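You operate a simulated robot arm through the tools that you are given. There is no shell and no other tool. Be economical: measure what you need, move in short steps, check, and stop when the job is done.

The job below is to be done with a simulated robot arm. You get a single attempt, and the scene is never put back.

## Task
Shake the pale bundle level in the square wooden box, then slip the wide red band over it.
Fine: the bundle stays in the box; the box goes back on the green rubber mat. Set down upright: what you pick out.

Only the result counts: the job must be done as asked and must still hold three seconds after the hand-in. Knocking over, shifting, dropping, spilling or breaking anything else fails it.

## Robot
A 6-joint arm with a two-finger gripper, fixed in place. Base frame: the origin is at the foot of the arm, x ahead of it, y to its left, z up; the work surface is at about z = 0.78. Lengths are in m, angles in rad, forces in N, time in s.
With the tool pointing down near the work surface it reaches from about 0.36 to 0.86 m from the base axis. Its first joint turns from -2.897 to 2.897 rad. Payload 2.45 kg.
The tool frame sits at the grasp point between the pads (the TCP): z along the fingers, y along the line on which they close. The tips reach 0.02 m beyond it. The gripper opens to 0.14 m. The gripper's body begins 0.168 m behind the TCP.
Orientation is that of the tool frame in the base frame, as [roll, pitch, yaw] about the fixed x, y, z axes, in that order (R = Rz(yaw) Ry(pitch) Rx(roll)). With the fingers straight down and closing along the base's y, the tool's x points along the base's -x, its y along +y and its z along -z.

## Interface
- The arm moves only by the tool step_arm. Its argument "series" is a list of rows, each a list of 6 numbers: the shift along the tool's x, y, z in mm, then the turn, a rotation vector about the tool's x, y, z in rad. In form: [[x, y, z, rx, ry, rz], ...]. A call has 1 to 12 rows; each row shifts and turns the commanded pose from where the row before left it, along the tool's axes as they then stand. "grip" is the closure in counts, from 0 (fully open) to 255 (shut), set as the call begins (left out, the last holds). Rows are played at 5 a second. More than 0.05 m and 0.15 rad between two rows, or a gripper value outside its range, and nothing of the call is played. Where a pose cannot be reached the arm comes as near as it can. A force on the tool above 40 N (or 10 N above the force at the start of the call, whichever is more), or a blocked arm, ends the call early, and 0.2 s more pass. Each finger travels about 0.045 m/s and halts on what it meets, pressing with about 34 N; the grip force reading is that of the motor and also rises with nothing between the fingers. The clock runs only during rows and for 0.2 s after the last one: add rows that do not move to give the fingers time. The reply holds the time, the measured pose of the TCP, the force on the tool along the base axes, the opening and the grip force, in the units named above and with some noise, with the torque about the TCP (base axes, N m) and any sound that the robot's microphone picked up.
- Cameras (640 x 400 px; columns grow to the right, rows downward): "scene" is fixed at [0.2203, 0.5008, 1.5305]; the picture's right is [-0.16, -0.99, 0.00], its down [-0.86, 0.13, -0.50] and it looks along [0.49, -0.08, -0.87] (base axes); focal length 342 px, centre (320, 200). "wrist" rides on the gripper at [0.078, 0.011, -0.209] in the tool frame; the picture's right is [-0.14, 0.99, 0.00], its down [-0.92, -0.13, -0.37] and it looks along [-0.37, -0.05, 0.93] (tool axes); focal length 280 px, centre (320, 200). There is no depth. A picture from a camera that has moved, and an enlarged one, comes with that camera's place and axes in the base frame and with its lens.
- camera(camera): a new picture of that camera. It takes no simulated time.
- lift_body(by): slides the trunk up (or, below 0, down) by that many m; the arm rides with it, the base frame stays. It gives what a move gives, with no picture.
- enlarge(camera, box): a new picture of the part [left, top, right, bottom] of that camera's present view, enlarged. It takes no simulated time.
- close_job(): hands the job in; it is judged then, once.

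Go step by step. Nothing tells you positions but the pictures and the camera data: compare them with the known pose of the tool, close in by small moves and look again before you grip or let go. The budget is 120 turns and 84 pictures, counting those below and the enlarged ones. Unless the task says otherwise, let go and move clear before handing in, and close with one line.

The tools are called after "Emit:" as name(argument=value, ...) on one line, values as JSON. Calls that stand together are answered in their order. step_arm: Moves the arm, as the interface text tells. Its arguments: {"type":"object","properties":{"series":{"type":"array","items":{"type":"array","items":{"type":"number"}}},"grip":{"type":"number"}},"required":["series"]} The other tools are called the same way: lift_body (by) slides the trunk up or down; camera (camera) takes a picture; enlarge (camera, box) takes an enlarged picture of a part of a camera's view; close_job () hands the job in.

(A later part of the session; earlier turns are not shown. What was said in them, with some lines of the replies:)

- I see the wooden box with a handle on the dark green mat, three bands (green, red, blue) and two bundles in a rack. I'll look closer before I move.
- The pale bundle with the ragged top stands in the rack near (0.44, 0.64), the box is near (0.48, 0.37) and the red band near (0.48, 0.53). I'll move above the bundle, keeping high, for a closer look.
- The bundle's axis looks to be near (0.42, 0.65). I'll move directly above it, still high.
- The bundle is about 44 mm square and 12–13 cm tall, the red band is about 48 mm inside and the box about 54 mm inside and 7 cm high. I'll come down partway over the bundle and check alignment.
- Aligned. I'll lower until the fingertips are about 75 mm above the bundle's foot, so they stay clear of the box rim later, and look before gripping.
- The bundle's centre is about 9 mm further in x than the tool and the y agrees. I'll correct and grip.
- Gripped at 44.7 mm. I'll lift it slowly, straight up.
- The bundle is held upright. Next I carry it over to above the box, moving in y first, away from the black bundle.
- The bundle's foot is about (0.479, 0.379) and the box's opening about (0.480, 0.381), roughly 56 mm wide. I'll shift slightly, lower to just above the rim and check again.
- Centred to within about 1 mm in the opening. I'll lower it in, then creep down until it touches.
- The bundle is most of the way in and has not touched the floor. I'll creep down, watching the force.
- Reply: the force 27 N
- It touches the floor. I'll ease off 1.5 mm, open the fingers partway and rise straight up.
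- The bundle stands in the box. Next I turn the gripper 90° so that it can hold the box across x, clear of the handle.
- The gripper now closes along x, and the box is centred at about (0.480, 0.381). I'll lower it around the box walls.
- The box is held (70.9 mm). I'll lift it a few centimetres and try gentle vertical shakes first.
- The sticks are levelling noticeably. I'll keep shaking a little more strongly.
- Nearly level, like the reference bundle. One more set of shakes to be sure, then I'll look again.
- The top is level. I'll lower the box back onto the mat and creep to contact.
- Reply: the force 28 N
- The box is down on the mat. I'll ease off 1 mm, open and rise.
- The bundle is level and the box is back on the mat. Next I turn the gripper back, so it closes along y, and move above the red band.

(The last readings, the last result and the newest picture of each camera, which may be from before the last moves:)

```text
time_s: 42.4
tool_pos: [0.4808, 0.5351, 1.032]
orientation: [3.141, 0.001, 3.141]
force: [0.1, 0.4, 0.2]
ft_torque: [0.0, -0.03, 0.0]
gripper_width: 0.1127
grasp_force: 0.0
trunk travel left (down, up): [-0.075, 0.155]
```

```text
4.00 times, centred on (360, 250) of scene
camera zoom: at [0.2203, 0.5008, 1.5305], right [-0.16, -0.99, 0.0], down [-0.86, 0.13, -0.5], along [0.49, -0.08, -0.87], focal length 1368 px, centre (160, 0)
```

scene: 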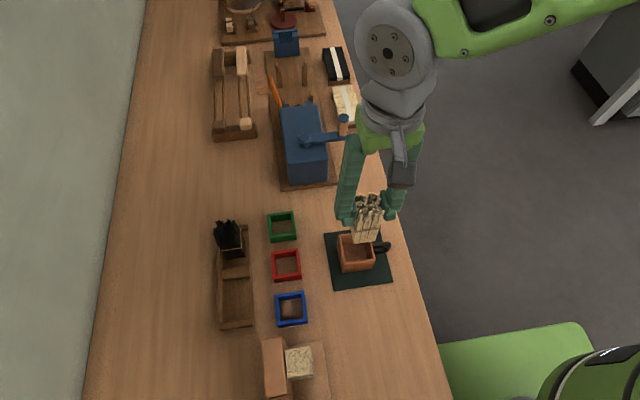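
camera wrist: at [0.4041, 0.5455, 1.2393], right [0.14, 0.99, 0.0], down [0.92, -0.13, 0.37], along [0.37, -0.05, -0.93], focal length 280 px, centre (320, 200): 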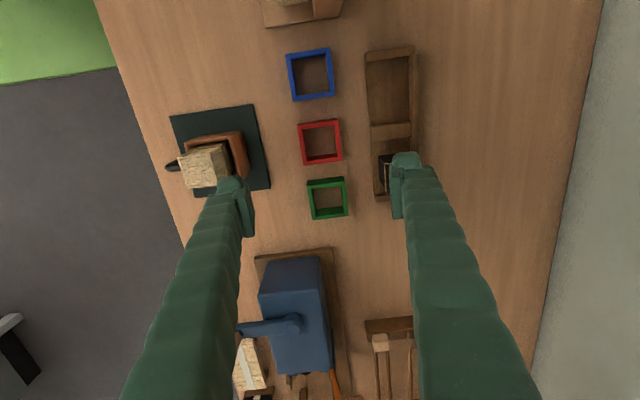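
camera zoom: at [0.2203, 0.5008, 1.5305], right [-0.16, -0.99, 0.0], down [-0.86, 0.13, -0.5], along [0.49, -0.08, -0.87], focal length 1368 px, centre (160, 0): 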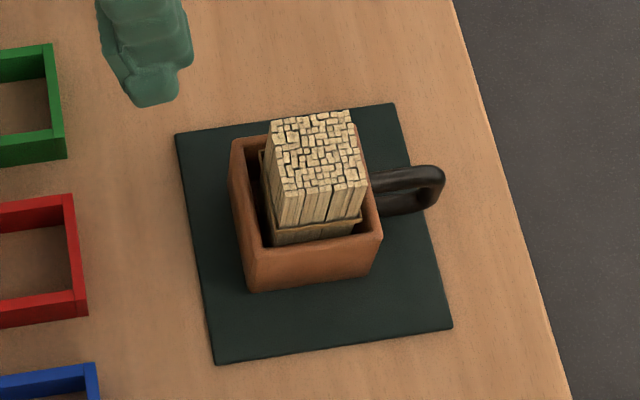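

The red band is centred near (0.483, 0.535), about 63 mm outside, 51 mm inside and 25 mm high. I'll lower around it with the fingers in ±y, where the gaps are free, and check its height.

Emit:
step_arm(series=[[-2, 0, 45, 0, 0, 0], [0, 0, 45, 0, 0, 0], [0, 0, 45, 0, 0, 0], [0, 0, 45, 0, 0, 0], [0, 0, 0, 0, 0, 0]])

Emit:
enlarge(camera="wrist", box=[220, 80, 420, 220])

Emit:
enlarge(camera="scene", box=[245, 215, 325, 295])

```text
time_s: 43.6
tool_pos: [0.4839, 0.5334, 0.8515]
orientation: [3.141, 0.0, 3.141]
force: [0.6, 0.5, -0.6]
ft_torque: [-0.01, 0.07, -0.05]
gripper_width: 0.1126
grasp_force: 0.1
trunk travel left (down, up): [-0.075, 0.155]
```

```text
2.86 times, centred on (320, 150) of wrist
camera zoom: at [0.4081, 0.5444, 1.0598], right [0.14, 0.99, 0.0], down [0.92, -0.13, 0.37], along [0.37, -0.05, -0.93], focal length 801 px, centre (320, 343)
```

zoom: 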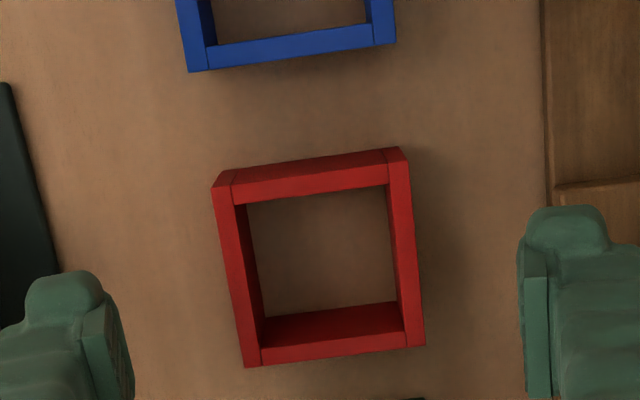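

```text
5.00 times, centred on (285, 255) of scene
camera zoom: at [0.2203, 0.5008, 1.5305], right [-0.16, -0.99, 0.0], down [-0.86, 0.13, -0.5], along [0.49, -0.08, -0.87], focal length 1710 px, centre (495, -75)
```

zoom: 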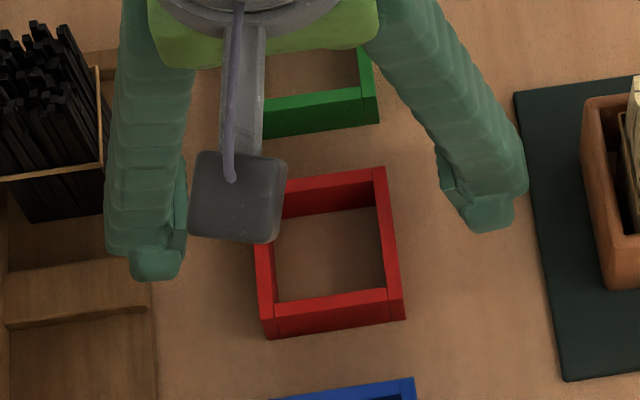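

The band is about 33 mm tall, with its top at z≈0.813. I'll lower so the fingertips sit just above the table, then close on the outer sides.

Emit:
step_arm(series=[[1, 1.5, 25, 0, 0, 0], [0, 0, 20, 0, 0, 0], [0, 0, 0, 0, 0, 0]])

Emit:
step_arm(series=[[0, 0, 0, 0, 0, 0], [0, 0, 0, 0, 0, 0], [0, 0, 0, 0, 0, 0], [0, 0, 0, 0, 0, 0], [0, 0, 0, 0, 0, 0]], grip=180)

Emit:
enlarge(camera="wrist", box=[220, 80, 420, 220])

```text
time_s: 44.4
tool_pos: [0.4841, 0.5352, 0.8061]
orientation: [3.141, -0.001, -3.141]
force: [-0.3, 0.0, 0.7]
ft_torque: [0.02, -0.02, -0.01]
gripper_width: 0.1126
grasp_force: 0.0
trunk travel left (down, up): [-0.075, 0.155]
```

```text
time_s: 45.6
tool_pos: [0.4837, 0.536, 0.8076]
orientation: [3.142, 0.001, 3.141]
force: [-0.5, -0.3, -0.6]
ft_torque: [0.03, -0.03, -0.03]
gripper_width: 0.0602
grasp_force: 34.4
trunk travel left (down, up): [-0.075, 0.155]
```

```text
2.86 times, centred on (320, 150) of wrist
camera zoom: at [0.4063, 0.5461, 1.0148], right [0.14, 0.99, 0.0], down [0.92, -0.13, 0.37], along [0.37, -0.05, -0.93], focal length 801 px, centre (320, 343)
```

zoom: 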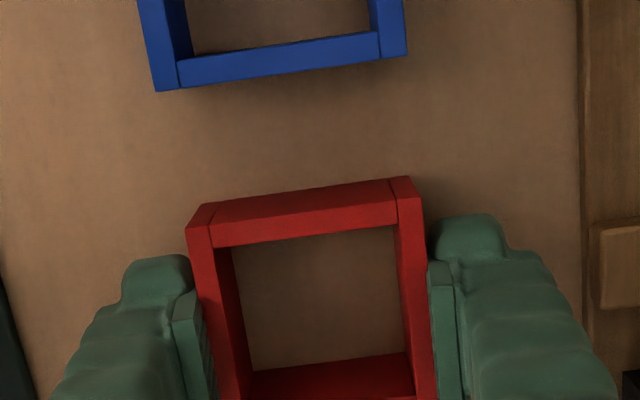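

Held at 60 mm. I'll lift it high and carry it over the bundle.

Emit:
step_arm(series=[[0, 0, -15, 0, 0, 0], [0, 0, -40, 0, 0, 0], [0, 0, -45, 0, 0, 0], [0, 0, -45, 0, 0, 0], [0, 0, -45, 0, 0, 0], [0, -40, 0, 0, 0, 0], [0, -40, 0, 0, 0, 0], [0, -40, 0, 0, 0, 0], [2, -35, 0, 0, 0, 0], [0, 0, 0, 0, 0, 0], [0, 0, 0, 0, 0, 0]])

Emit:
enlarge(camera="wrist", box=[220, 80, 420, 220])

Emit:
enlarge(camera="scene", box=[310, 160, 430, 280])

```text
time_s: 48.0
tool_pos: [0.4812, 0.3818, 0.995]
orientation: [3.141, -0.001, -3.141]
force: [-0.9, 0.8, -0.7]
ft_torque: [-0.04, 0.02, -0.03]
gripper_width: 0.0598
grasp_force: 34.0
trunk travel left (down, up): [-0.075, 0.155]
```

```text
2.86 times, centred on (320, 150) of wrist
camera zoom: at [0.4036, 0.3921, 1.2029], right [0.14, 0.99, 0.0], down [0.92, -0.13, 0.37], along [0.37, -0.05, -0.93], focal length 801 px, centre (320, 343)
```

zoom: 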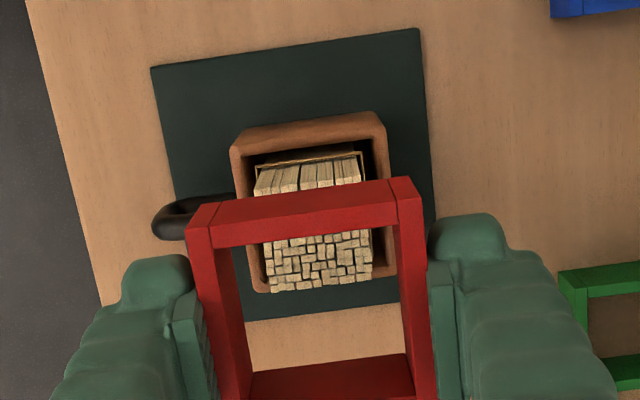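

```text
3.33 times, centred on (370, 220) of scene
camera zoom: at [0.2203, 0.5008, 1.5305], right [-0.16, -0.99, 0.0], down [-0.86, 0.13, -0.5], along [0.49, -0.08, -0.87], focal length 1140 px, centre (153, 133)
```

zoom: 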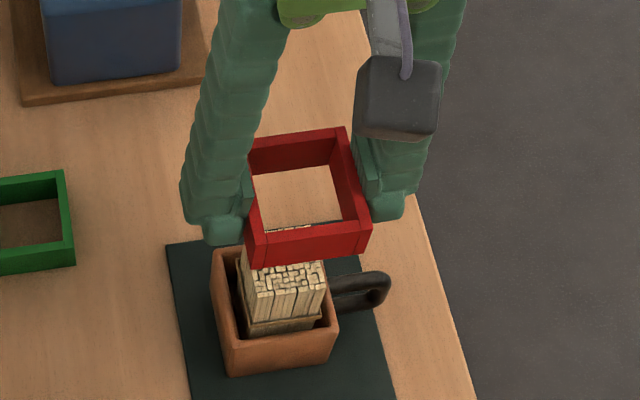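

The bundle's top is near (0.477, 0.380, 0.90). I'll lower the band to about 3 cm above it for a finer alignment.

Emit:
step_arm(series=[[0, -1, 15, 0, 0, 0], [0, 0, 14, 0, 0, 0], [0, 0, 0, 0, 0, 0], [0, 0, 0, 0, 0, 0]])

Emit:
enlarge(camera="wrist", box=[240, 110, 400, 230])

Emit:
enlarge(camera="scene", box=[320, 190, 400, 270])

```text
time_s: 49.0
tool_pos: [0.4818, 0.3811, 0.9662]
orientation: [-3.14, 0.0, 3.141]
force: [0.9, 0.6, -0.5]
ft_torque: [0.0, -0.01, -0.02]
gripper_width: 0.0599
grasp_force: 33.9
trunk travel left (down, up): [-0.075, 0.155]
```

```text
3.33 times, centred on (320, 170) of wrist
camera zoom: at [0.4037, 0.3911, 1.174], right [0.14, 0.99, 0.0], down [0.92, -0.13, 0.37], along [0.37, -0.05, -0.93], focal length 935 px, centre (320, 300)
```

zoom: 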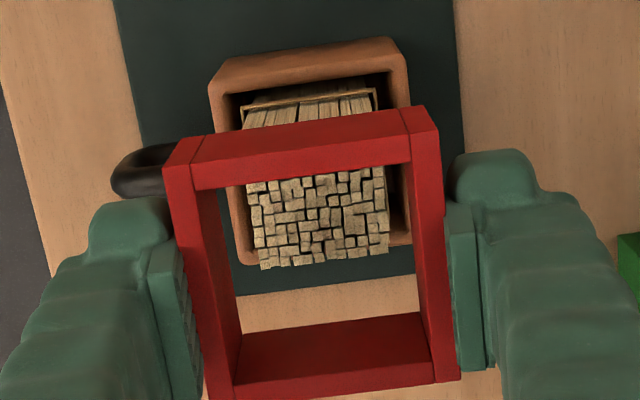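

```text
5.00 times, centred on (360, 230) of scene
camera zoom: at [0.2203, 0.5008, 1.5305], right [-0.16, -0.99, 0.0], down [-0.86, 0.13, -0.5], along [0.49, -0.08, -0.87], focal length 1710 px, centre (120, 50)
```

zoom: 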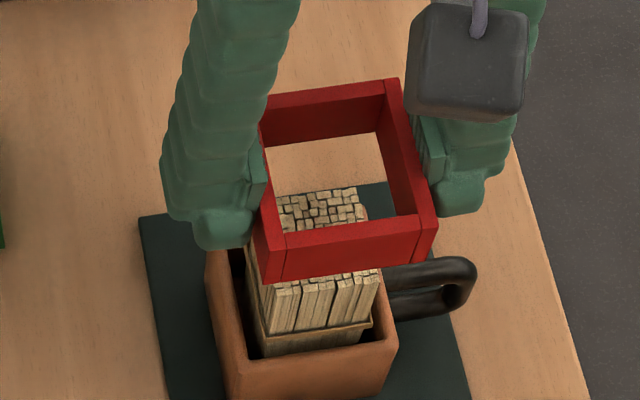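

The bundle's top is lower than I first took it to be, at z≈0.888 and centred near (0.4825, 0.3785). The band's centre is near (0.479, 0.380), so I'll shift +3.5 mm in x and −2 mm in y, lower to just above the top and recheck.

Emit:
step_arm(series=[[-3.5, -2, 15, 0, 0, 0], [0, 0, 12, 0, 0, 0], [0, 0, 10, 0, 0, 0], [0, 0, 0, 0, 0, 0], [0, 0, 0, 0, 0, 0]])

Emit:
enlarge(camera="wrist", box=[240, 110, 400, 230])

Emit:
enlarge(camera="scene", box=[320, 190, 400, 270])

```text
time_s: 50.2
tool_pos: [0.4845, 0.3788, 0.9301]
orientation: [-3.141, -0.001, 3.141]
force: [0.1, 0.5, -0.4]
ft_torque: [0.0, 0.01, 0.01]
gripper_width: 0.0599
grasp_force: 33.7
trunk travel left (down, up): [-0.075, 0.155]
```

```text
3.33 times, centred on (320, 170) of wrist
camera zoom: at [0.4075, 0.3899, 1.1383], right [0.14, 0.99, 0.0], down [0.92, -0.13, 0.37], along [0.37, -0.05, -0.93], focal length 935 px, centre (320, 300)
```

zoom: 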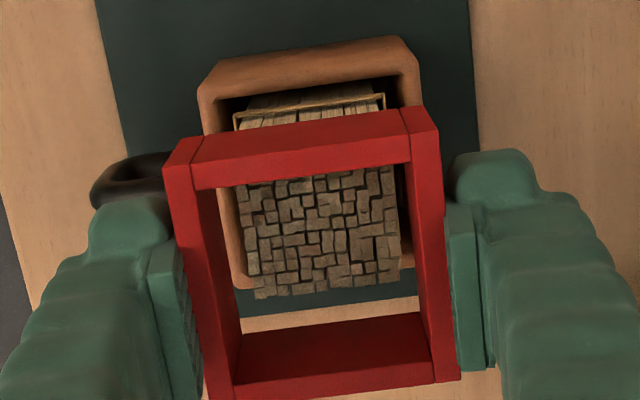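

```text
5.00 times, centred on (360, 230) of scene
camera zoom: at [0.2203, 0.5008, 1.5305], right [-0.16, -0.99, 0.0], down [-0.86, 0.13, -0.5], along [0.49, -0.08, -0.87], focal length 1710 px, centre (120, 50)
```

zoom: 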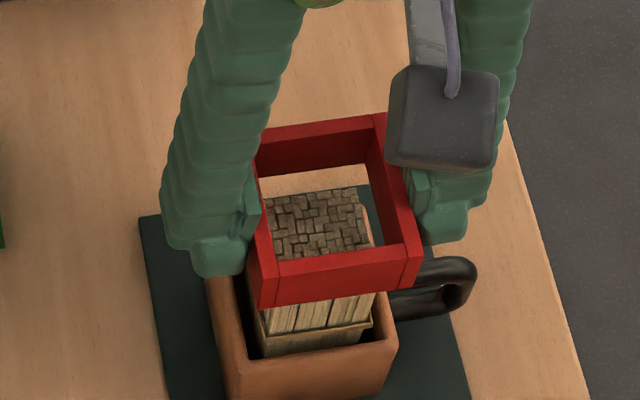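

Well lined up: the bundle spans x 0.462–0.504 and the band's opening 0.458–0.5065, with matching y. I'll lower gently over the top.

Emit:
step_arm(series=[[0, 0, 8, 0, 0, 0], [0, 0, 8, 0, 0, 0], [0, 0, 6, 0, 0, 0], [0, 0, 0, 0, 0, 0]])

Emit:
enlarge(camera="wrist", box=[240, 110, 400, 230])

Emit:
enlarge(camera="scene", box=[320, 190, 400, 270])

```text
time_s: 51.2
tool_pos: [0.4838, 0.3798, 0.9087]
orientation: [-3.142, 0.0, 3.142]
force: [0.4, 0.7, -1.1]
ft_torque: [-0.02, -0.02, 0.0]
gripper_width: 0.0597
grasp_force: 33.4
trunk travel left (down, up): [-0.075, 0.155]
```

```text
3.33 times, centred on (320, 170) of wrist
camera zoom: at [0.4073, 0.3904, 1.1171], right [0.14, 0.99, 0.0], down [0.92, -0.13, 0.37], along [0.37, -0.05, -0.93], focal length 935 px, centre (320, 300)
```

zoom: 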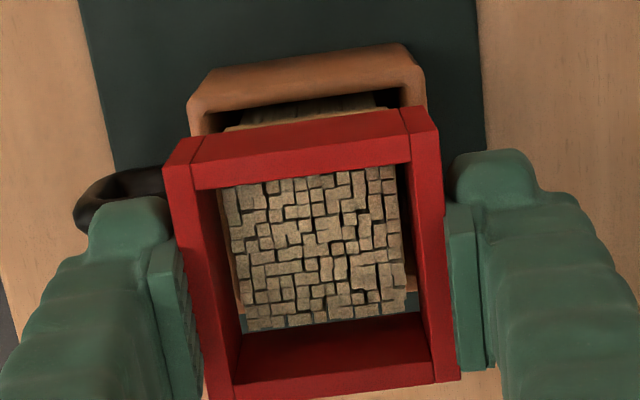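

```text
5.00 times, centred on (360, 230) of scene
camera zoom: at [0.2203, 0.5008, 1.5305], right [-0.16, -0.99, 0.0], down [-0.86, 0.13, -0.5], along [0.49, -0.08, -0.87], focal length 1710 px, centre (120, 50)
```

zoom: 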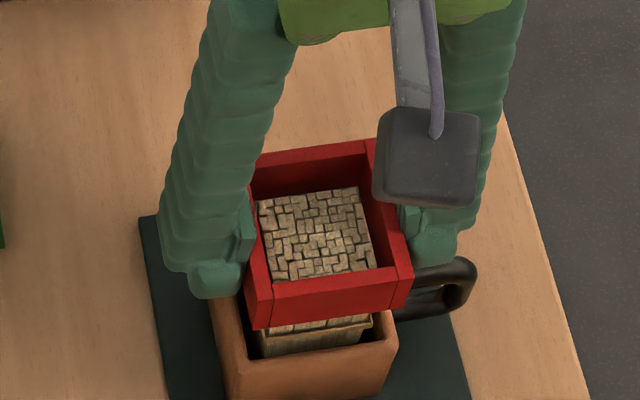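

The band is entering around the bundle without contact. I'll continue down slowly.

Emit:
step_arm(series=[[0, 0, 5, 0, 0, 0], [0, 0, 5, 0, 0, 0], [0, 0, 3, 0, 0, 0], [0, 0, 0, 0, 0, 0]])

Emit:
step_arm(series=[[0, 0, 2, 0, 0, 0], [0, 0, 2, 0, 0, 0], [0, 0, 1, 0, 0, 0], [0, 0, 0, 0, 0, 0]])

Emit:
enlarge(camera="wrist", box=[240, 110, 400, 230])

Emit:
enlarge(camera="scene", box=[320, 190, 400, 270])

```text
time_s: 52.2
tool_pos: [0.4835, 0.3783, 0.8948]
orientation: [-3.14, 0.0, 3.141]
force: [1.0, -0.3, -0.1]
ft_torque: [0.02, -0.03, 0.03]
gripper_width: 0.0601
grasp_force: 34.3
trunk travel left (down, up): [-0.075, 0.155]
```

```text
time_s: 53.2
tool_pos: [0.4834, 0.3776, 0.8913]
orientation: [-3.141, 0.0, -3.141]
force: [-0.5, -0.2, -0.7]
ft_torque: [0.01, 0.0, 0.0]
gripper_width: 0.0598
grasp_force: 33.7
trunk travel left (down, up): [-0.075, 0.155]
```

```text
3.33 times, centred on (320, 170) of wrist
camera zoom: at [0.4064, 0.3896, 1.0989], right [0.14, 0.99, 0.0], down [0.92, -0.13, 0.37], along [0.37, -0.05, -0.93], focal length 935 px, centre (320, 300)
```

zoom: 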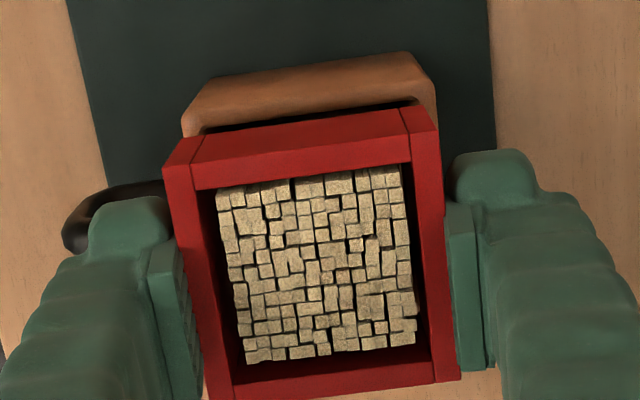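

```text
5.00 times, centred on (360, 230) of scene
camera zoom: at [0.2203, 0.5008, 1.5305], right [-0.16, -0.99, 0.0], down [-0.86, 0.13, -0.5], along [0.49, -0.08, -0.87], focal length 1710 px, centre (120, 50)
```

zoom: 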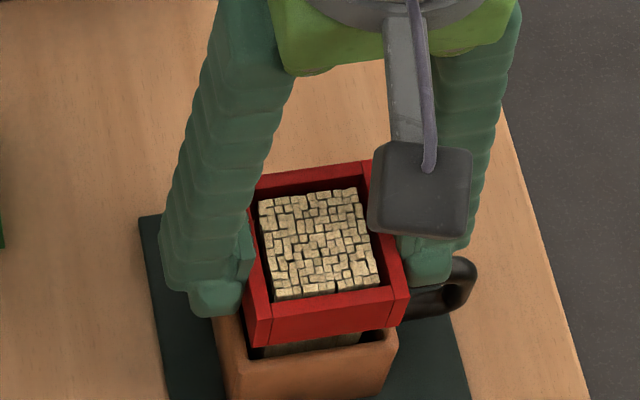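

The band is around the bundle. I'll creep down to the box rim.

Emit:
step_arm(series=[[0, 0, 1.5, 0, 0, 0], [0, 0, 1.5, 0, 0, 0], [0, 0, 1.5, 0, 0, 0], [0, 0, 0, 0, 0, 0]])

Emit:
step_arm(series=[[0, 0, 1.5, 0, 0, 0], [0, 0, 1.5, 0, 0, 0], [0, 0, 0, 0, 0, 0]])

Emit:
enlarge(camera="scene", box=[320, 190, 400, 270])

```text
time_s: 54.2
tool_pos: [0.4843, 0.3782, 0.8869]
orientation: [3.141, 0.0, 3.14]
force: [-0.2, 0.6, 0.4]
ft_torque: [0.01, -0.03, 0.01]
gripper_width: 0.06
grasp_force: 34.0
trunk travel left (down, up): [-0.075, 0.155]
```

```text
time_s: 55.0
tool_pos: [0.4834, 0.378, 0.8833]
orientation: [-3.14, 0.001, -3.142]
force: [-0.9, 0.6, -1.2]
ft_torque: [-0.02, 0.02, 0.01]
gripper_width: 0.0601
grasp_force: 33.7
trunk travel left (down, up): [-0.075, 0.155]
```

```text
5.00 times, centred on (360, 230) of scene
camera zoom: at [0.2203, 0.5008, 1.5305], right [-0.16, -0.99, 0.0], down [-0.86, 0.13, -0.5], along [0.49, -0.08, -0.87], focal length 1710 px, centre (120, 50)
```

zoom: 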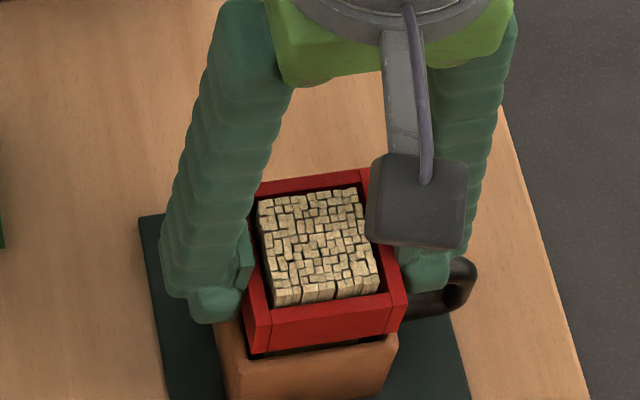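

Emit:
step_arm(series=[[0, 0, 1.5, 0, 0, 0], [0, 0, 1.5, 0, 0, 0], [0, 0, 1, 0, 0, 0], [0, 0, 0, 0, 0, 0]])

Emit:
step_arm(series=[[0, 0, 1, 0, 0, 0], [0, 0, 1, 0, 0, 0], [0, 0, 1, 0, 0, 0], [0, 0, 0, 0, 0, 0]])

Emit:
enlarge(camera="scene", box=[320, 190, 400, 270])

Emit:
enlarge(camera="wrist", box=[240, 110, 400, 230])

```text
time_s: 56.0
tool_pos: [0.4833, 0.3778, 0.8805]
orientation: [-3.141, 0.0, -3.141]
force: [-0.2, 0.4, -0.7]
ft_torque: [-0.02, -0.01, -0.03]
gripper_width: 0.0599
grasp_force: 33.4
trunk travel left (down, up): [-0.075, 0.155]
```

```text
time_s: 57.0
tool_pos: [0.4836, 0.3777, 0.8759]
orientation: [-3.141, 0.001, 3.141]
force: [-0.6, -0.8, -0.4]
ft_torque: [0.0, -0.01, -0.03]
gripper_width: 0.0597
grasp_force: 33.4
trunk travel left (down, up): [-0.075, 0.155]
```

```text
5.00 times, centred on (360, 230) of scene
camera zoom: at [0.2203, 0.5008, 1.5305], right [-0.16, -0.99, 0.0], down [-0.86, 0.13, -0.5], along [0.49, -0.08, -0.87], focal length 1710 px, centre (120, 50)
```

zoom: 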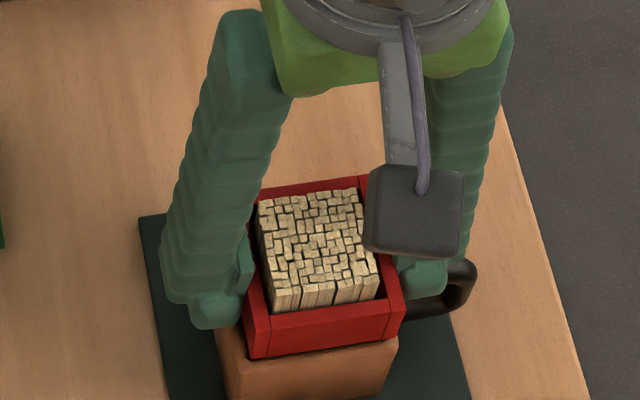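

```text
3.33 times, centred on (320, 170) of wrist
camera zoom: at [0.4067, 0.389, 1.0842], right [0.14, 0.99, 0.0], down [0.92, -0.13, 0.37], along [0.36, -0.05, -0.93], focal length 935 px, centre (320, 300)
```

zoom: 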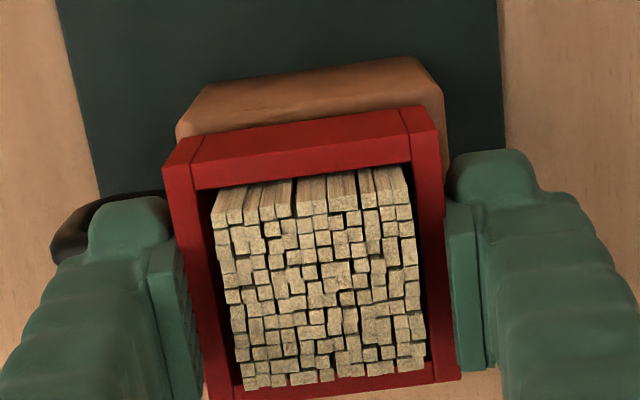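

Still no contact, and the band is nearly at the rim. I'll keep creeping.

Emit:
step_arm(series=[[0, 0, 1, 0, 0, 0], [0, 0, 1, 0, 0, 0], [0, 0, 0, 0, 0, 0]])

Emit:
step_arm(series=[[0, 0, 1, 0, 0, 0], [0, 0, 1, 0, 0, 0], [0, 0, 0, 0, 0, 0]])

Emit:
enlarge(camera="scene", box=[320, 190, 400, 270])

```text
time_s: 57.8
tool_pos: [0.4839, 0.378, 0.8749]
orientation: [-3.141, 0.0, 3.141]
force: [-0.3, -0.3, -0.2]
ft_torque: [-0.01, -0.01, 0.01]
gripper_width: 0.0598
grasp_force: 34.3
trunk travel left (down, up): [-0.075, 0.155]
```

```text
time_s: 58.6
tool_pos: [0.4849, 0.379, 0.8729]
orientation: [3.141, -0.001, 3.141]
force: [-0.1, -0.4, -0.6]
ft_torque: [0.01, 0.01, -0.01]
gripper_width: 0.0602
grasp_force: 34.0
trunk travel left (down, up): [-0.075, 0.155]
```

```text
5.00 times, centred on (360, 230) of scene
camera zoom: at [0.2203, 0.5008, 1.5305], right [-0.16, -0.99, 0.0], down [-0.86, 0.13, -0.5], along [0.49, -0.08, -0.87], focal length 1710 px, centre (120, 50)
```

zoom: 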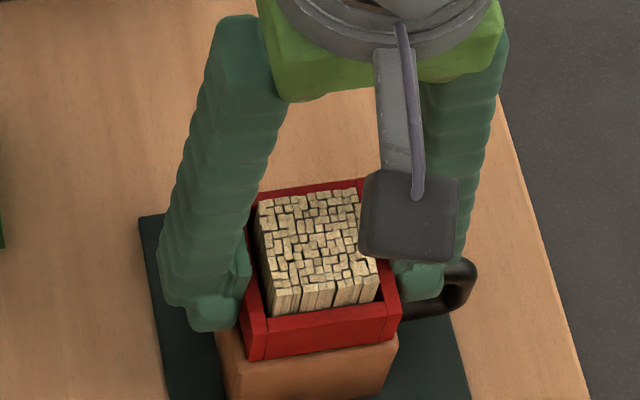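

The band's centre is at y≈0.378 and the box's at about 0.3815, so the +y side might miss the rim. I'll shift +2.5 mm in y, which stays within the clearance to the bundle, then creep down further.

Emit:
step_arm(series=[[0, 1.5, 0, 0, 0, 0], [0, 1.5, 0, 0, 0, 0], [0, 0, 0, 0, 0, 0]])

Emit:
step_arm(series=[[0, 0, 1, 0, 0, 0], [0, 0, 1, 0, 0, 0], [0, 0, 0, 0, 0, 0]])

Emit:
step_arm(series=[[0, 0, 1, 0, 0, 0], [0, 0, 1, 0, 0, 0], [0, 0, 0, 0, 0, 0]])

Emit:
enlarge(camera="scene", box=[325, 220, 385, 280])

Emit:
enlarge(camera="wrist", box=[240, 110, 400, 230])

```text
time_s: 59.4
tool_pos: [0.4841, 0.3825, 0.872]
orientation: [3.14, 0.0, -3.141]
force: [0.8, 0.2, 0.7]
ft_torque: [0.0, -0.01, 0.01]
gripper_width: 0.0597
grasp_force: 33.2
trunk travel left (down, up): [-0.075, 0.155]
```

```text
time_s: 60.2
tool_pos: [0.4839, 0.3827, 0.8718]
orientation: [3.139, 0.003, -3.141]
force: [-0.7, -0.7, 14.6]
ft_torque: [-0.08, 0.32, 0.01]
gripper_width: 0.0599
grasp_force: 34.1
trunk travel left (down, up): [-0.075, 0.155]
```

```text
time_s: 61.0
tool_pos: [0.4841, 0.3815, 0.8698]
orientation: [3.137, 0.004, 3.141]
force: [1.4, 1.2, 31.6]
ft_torque: [0.0, 0.15, 0.01]
gripper_width: 0.06
grasp_force: 34.0
trunk travel left (down, up): [-0.075, 0.155]
```

```text
6.67 times, centred on (355, 250) of scene
camera zoom: at [0.2203, 0.5008, 1.5305], right [-0.16, -0.99, 0.0], down [-0.86, 0.13, -0.5], along [0.49, -0.08, -0.87], focal length 2279 px, centre (87, -133)
```

zoom: 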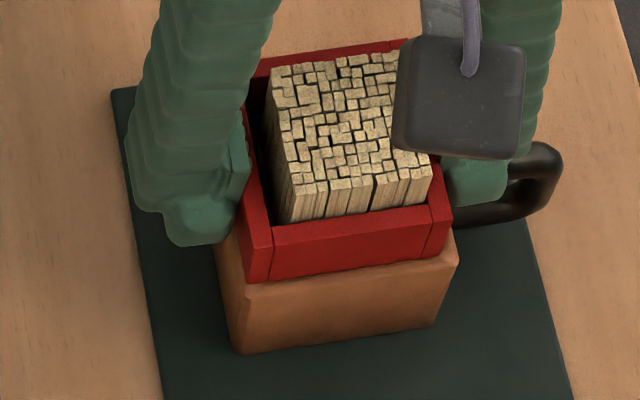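

```text
3.33 times, centred on (320, 170) of wrist
camera zoom: at [0.4064, 0.3923, 1.0782], right [0.14, 0.99, 0.0], down [0.92, -0.13, 0.37], along [0.37, -0.05, -0.93], focal length 935 px, centre (320, 300)
```

zoom: 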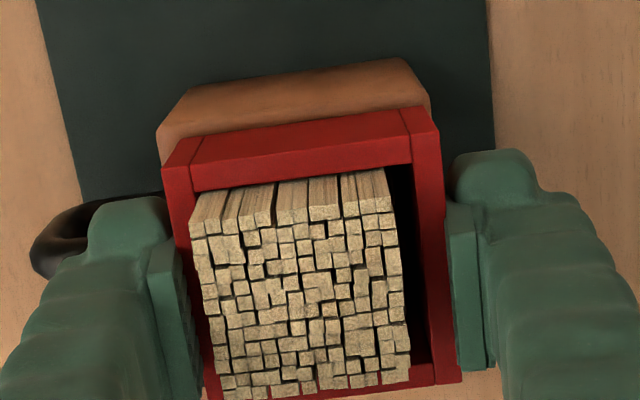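

The band is seated on the rim. I'll ease off, open only slightly and rise straight up.

Emit:
step_arm(series=[[0, 0, -1.5, 0, 0, 0], [0, 0, 0, 0, 0, 0]])

Emit:
step_arm(series=[[0, 0, 0, 0, 0, 0], [0, 0, 0, 0, 0, 0], [0, 0, 0, 0, 0, 0]], grip=118)

Emit:
enlarge(camera="scene", box=[325, 220, 385, 280])

```text
time_s: 61.6
tool_pos: [0.4847, 0.3811, 0.8708]
orientation: [3.14, 0.002, 3.141]
force: [4.3, 6.5, 14.3]
ft_torque: [0.33, -0.34, 0.08]
gripper_width: 0.0601
grasp_force: 34.3
trunk travel left (down, up): [-0.075, 0.155]
```

```text
time_s: 62.4
tool_pos: [0.4846, 0.3808, 0.8693]
orientation: [-3.141, 0.001, 3.141]
force: [-0.2, -0.2, -0.7]
ft_torque: [-0.01, -0.03, 0.03]
gripper_width: 0.0751
grasp_force: 0.0
trunk travel left (down, up): [-0.075, 0.155]
```

```text
6.67 times, centred on (355, 250) of scene
camera zoom: at [0.2203, 0.5008, 1.5305], right [-0.16, -0.99, 0.0], down [-0.86, 0.13, -0.5], along [0.49, -0.08, -0.87], focal length 2279 px, centre (87, -133)
```

zoom: 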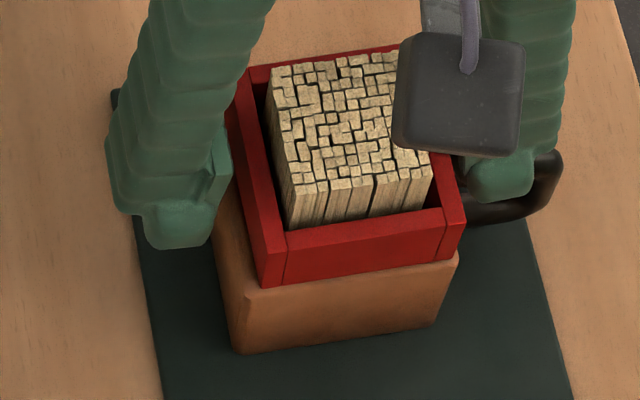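

Released and seated. I'll rise clear and inspect.

Emit:
step_arm(series=[[0, 0, -15, 0, 0, 0], [0, 0, -30, 0, 0, 0], [0, 0, -45, 0, 0, 0], [0, 0, -45, 0, 0, 0], [0, 0, -45, 0, 0, 0], [0, 0, 0, 0, 0, 0], [0, 0, 0, 0, 0, 0]])

Emit:
enlarge(camera="wrist", box=[240, 80, 400, 220])

Emit:
enlarge(camera="scene", box=[320, 210, 400, 290])

Emit:
camera(camera="scene")

```text
time_s: 64.0
tool_pos: [0.4871, 0.3805, 1.0487]
orientation: [-3.14, 0.0, 3.142]
force: [0.5, -0.1, -0.5]
ft_torque: [-0.03, 0.05, 0.04]
gripper_width: 0.075
grasp_force: 0.0
trunk travel left (down, up): [-0.075, 0.155]
```

```text
2.86 times, centred on (320, 150) of wrist
camera zoom: at [0.4101, 0.3924, 1.2571], right [0.14, 0.99, 0.0], down [0.92, -0.13, 0.37], along [0.36, -0.05, -0.93], focal length 801 px, centre (320, 343)
```

zoom: 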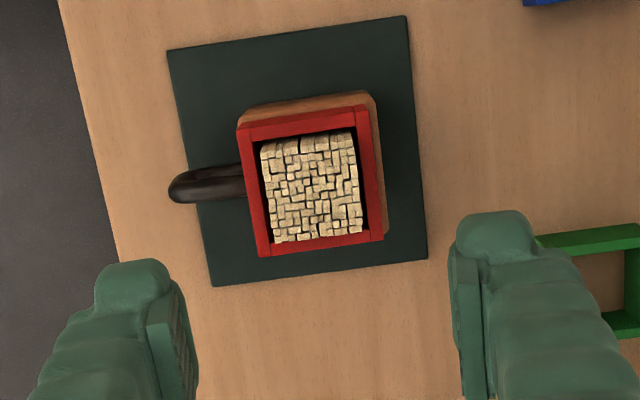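

```text
5.00 times, centred on (360, 250) of scene
camera zoom: at [0.2203, 0.5008, 1.5305], right [-0.16, -0.99, 0.0], down [-0.86, 0.13, -0.5], along [0.49, -0.08, -0.87], focal length 1710 px, centre (120, -50)
```

zoom: 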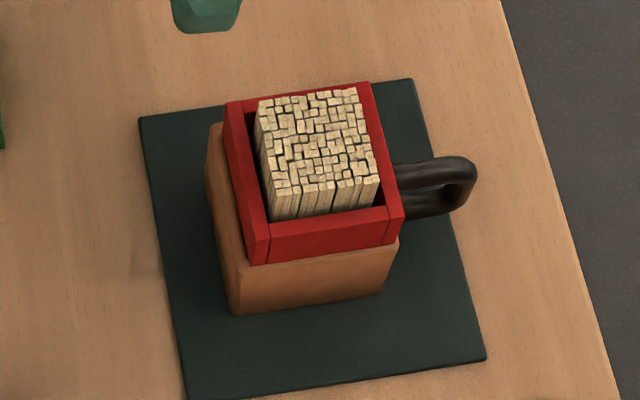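

```text
21 pictures are left
```

scene: 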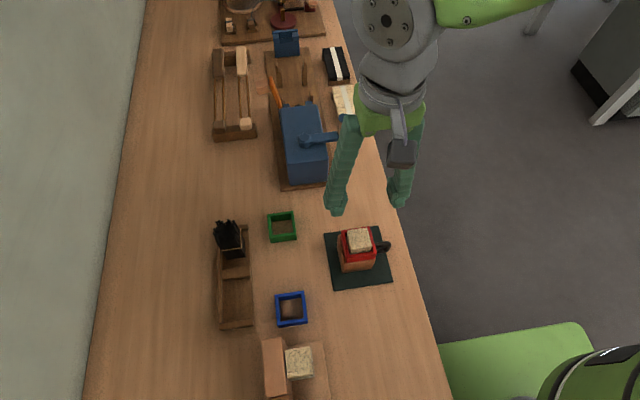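

The levelled bundle stands in the box on the mat, and the red band sits flat around it on the rim. The gripper is clear and nothing else has moved, so I'm handing in.

Emit:
close_job()

```text
The job is handed in.
```

I shook the pale bundle level in the wooden box, set the box back on the green mat, and slipped the red band over the bundle, where it rests on the box rim.
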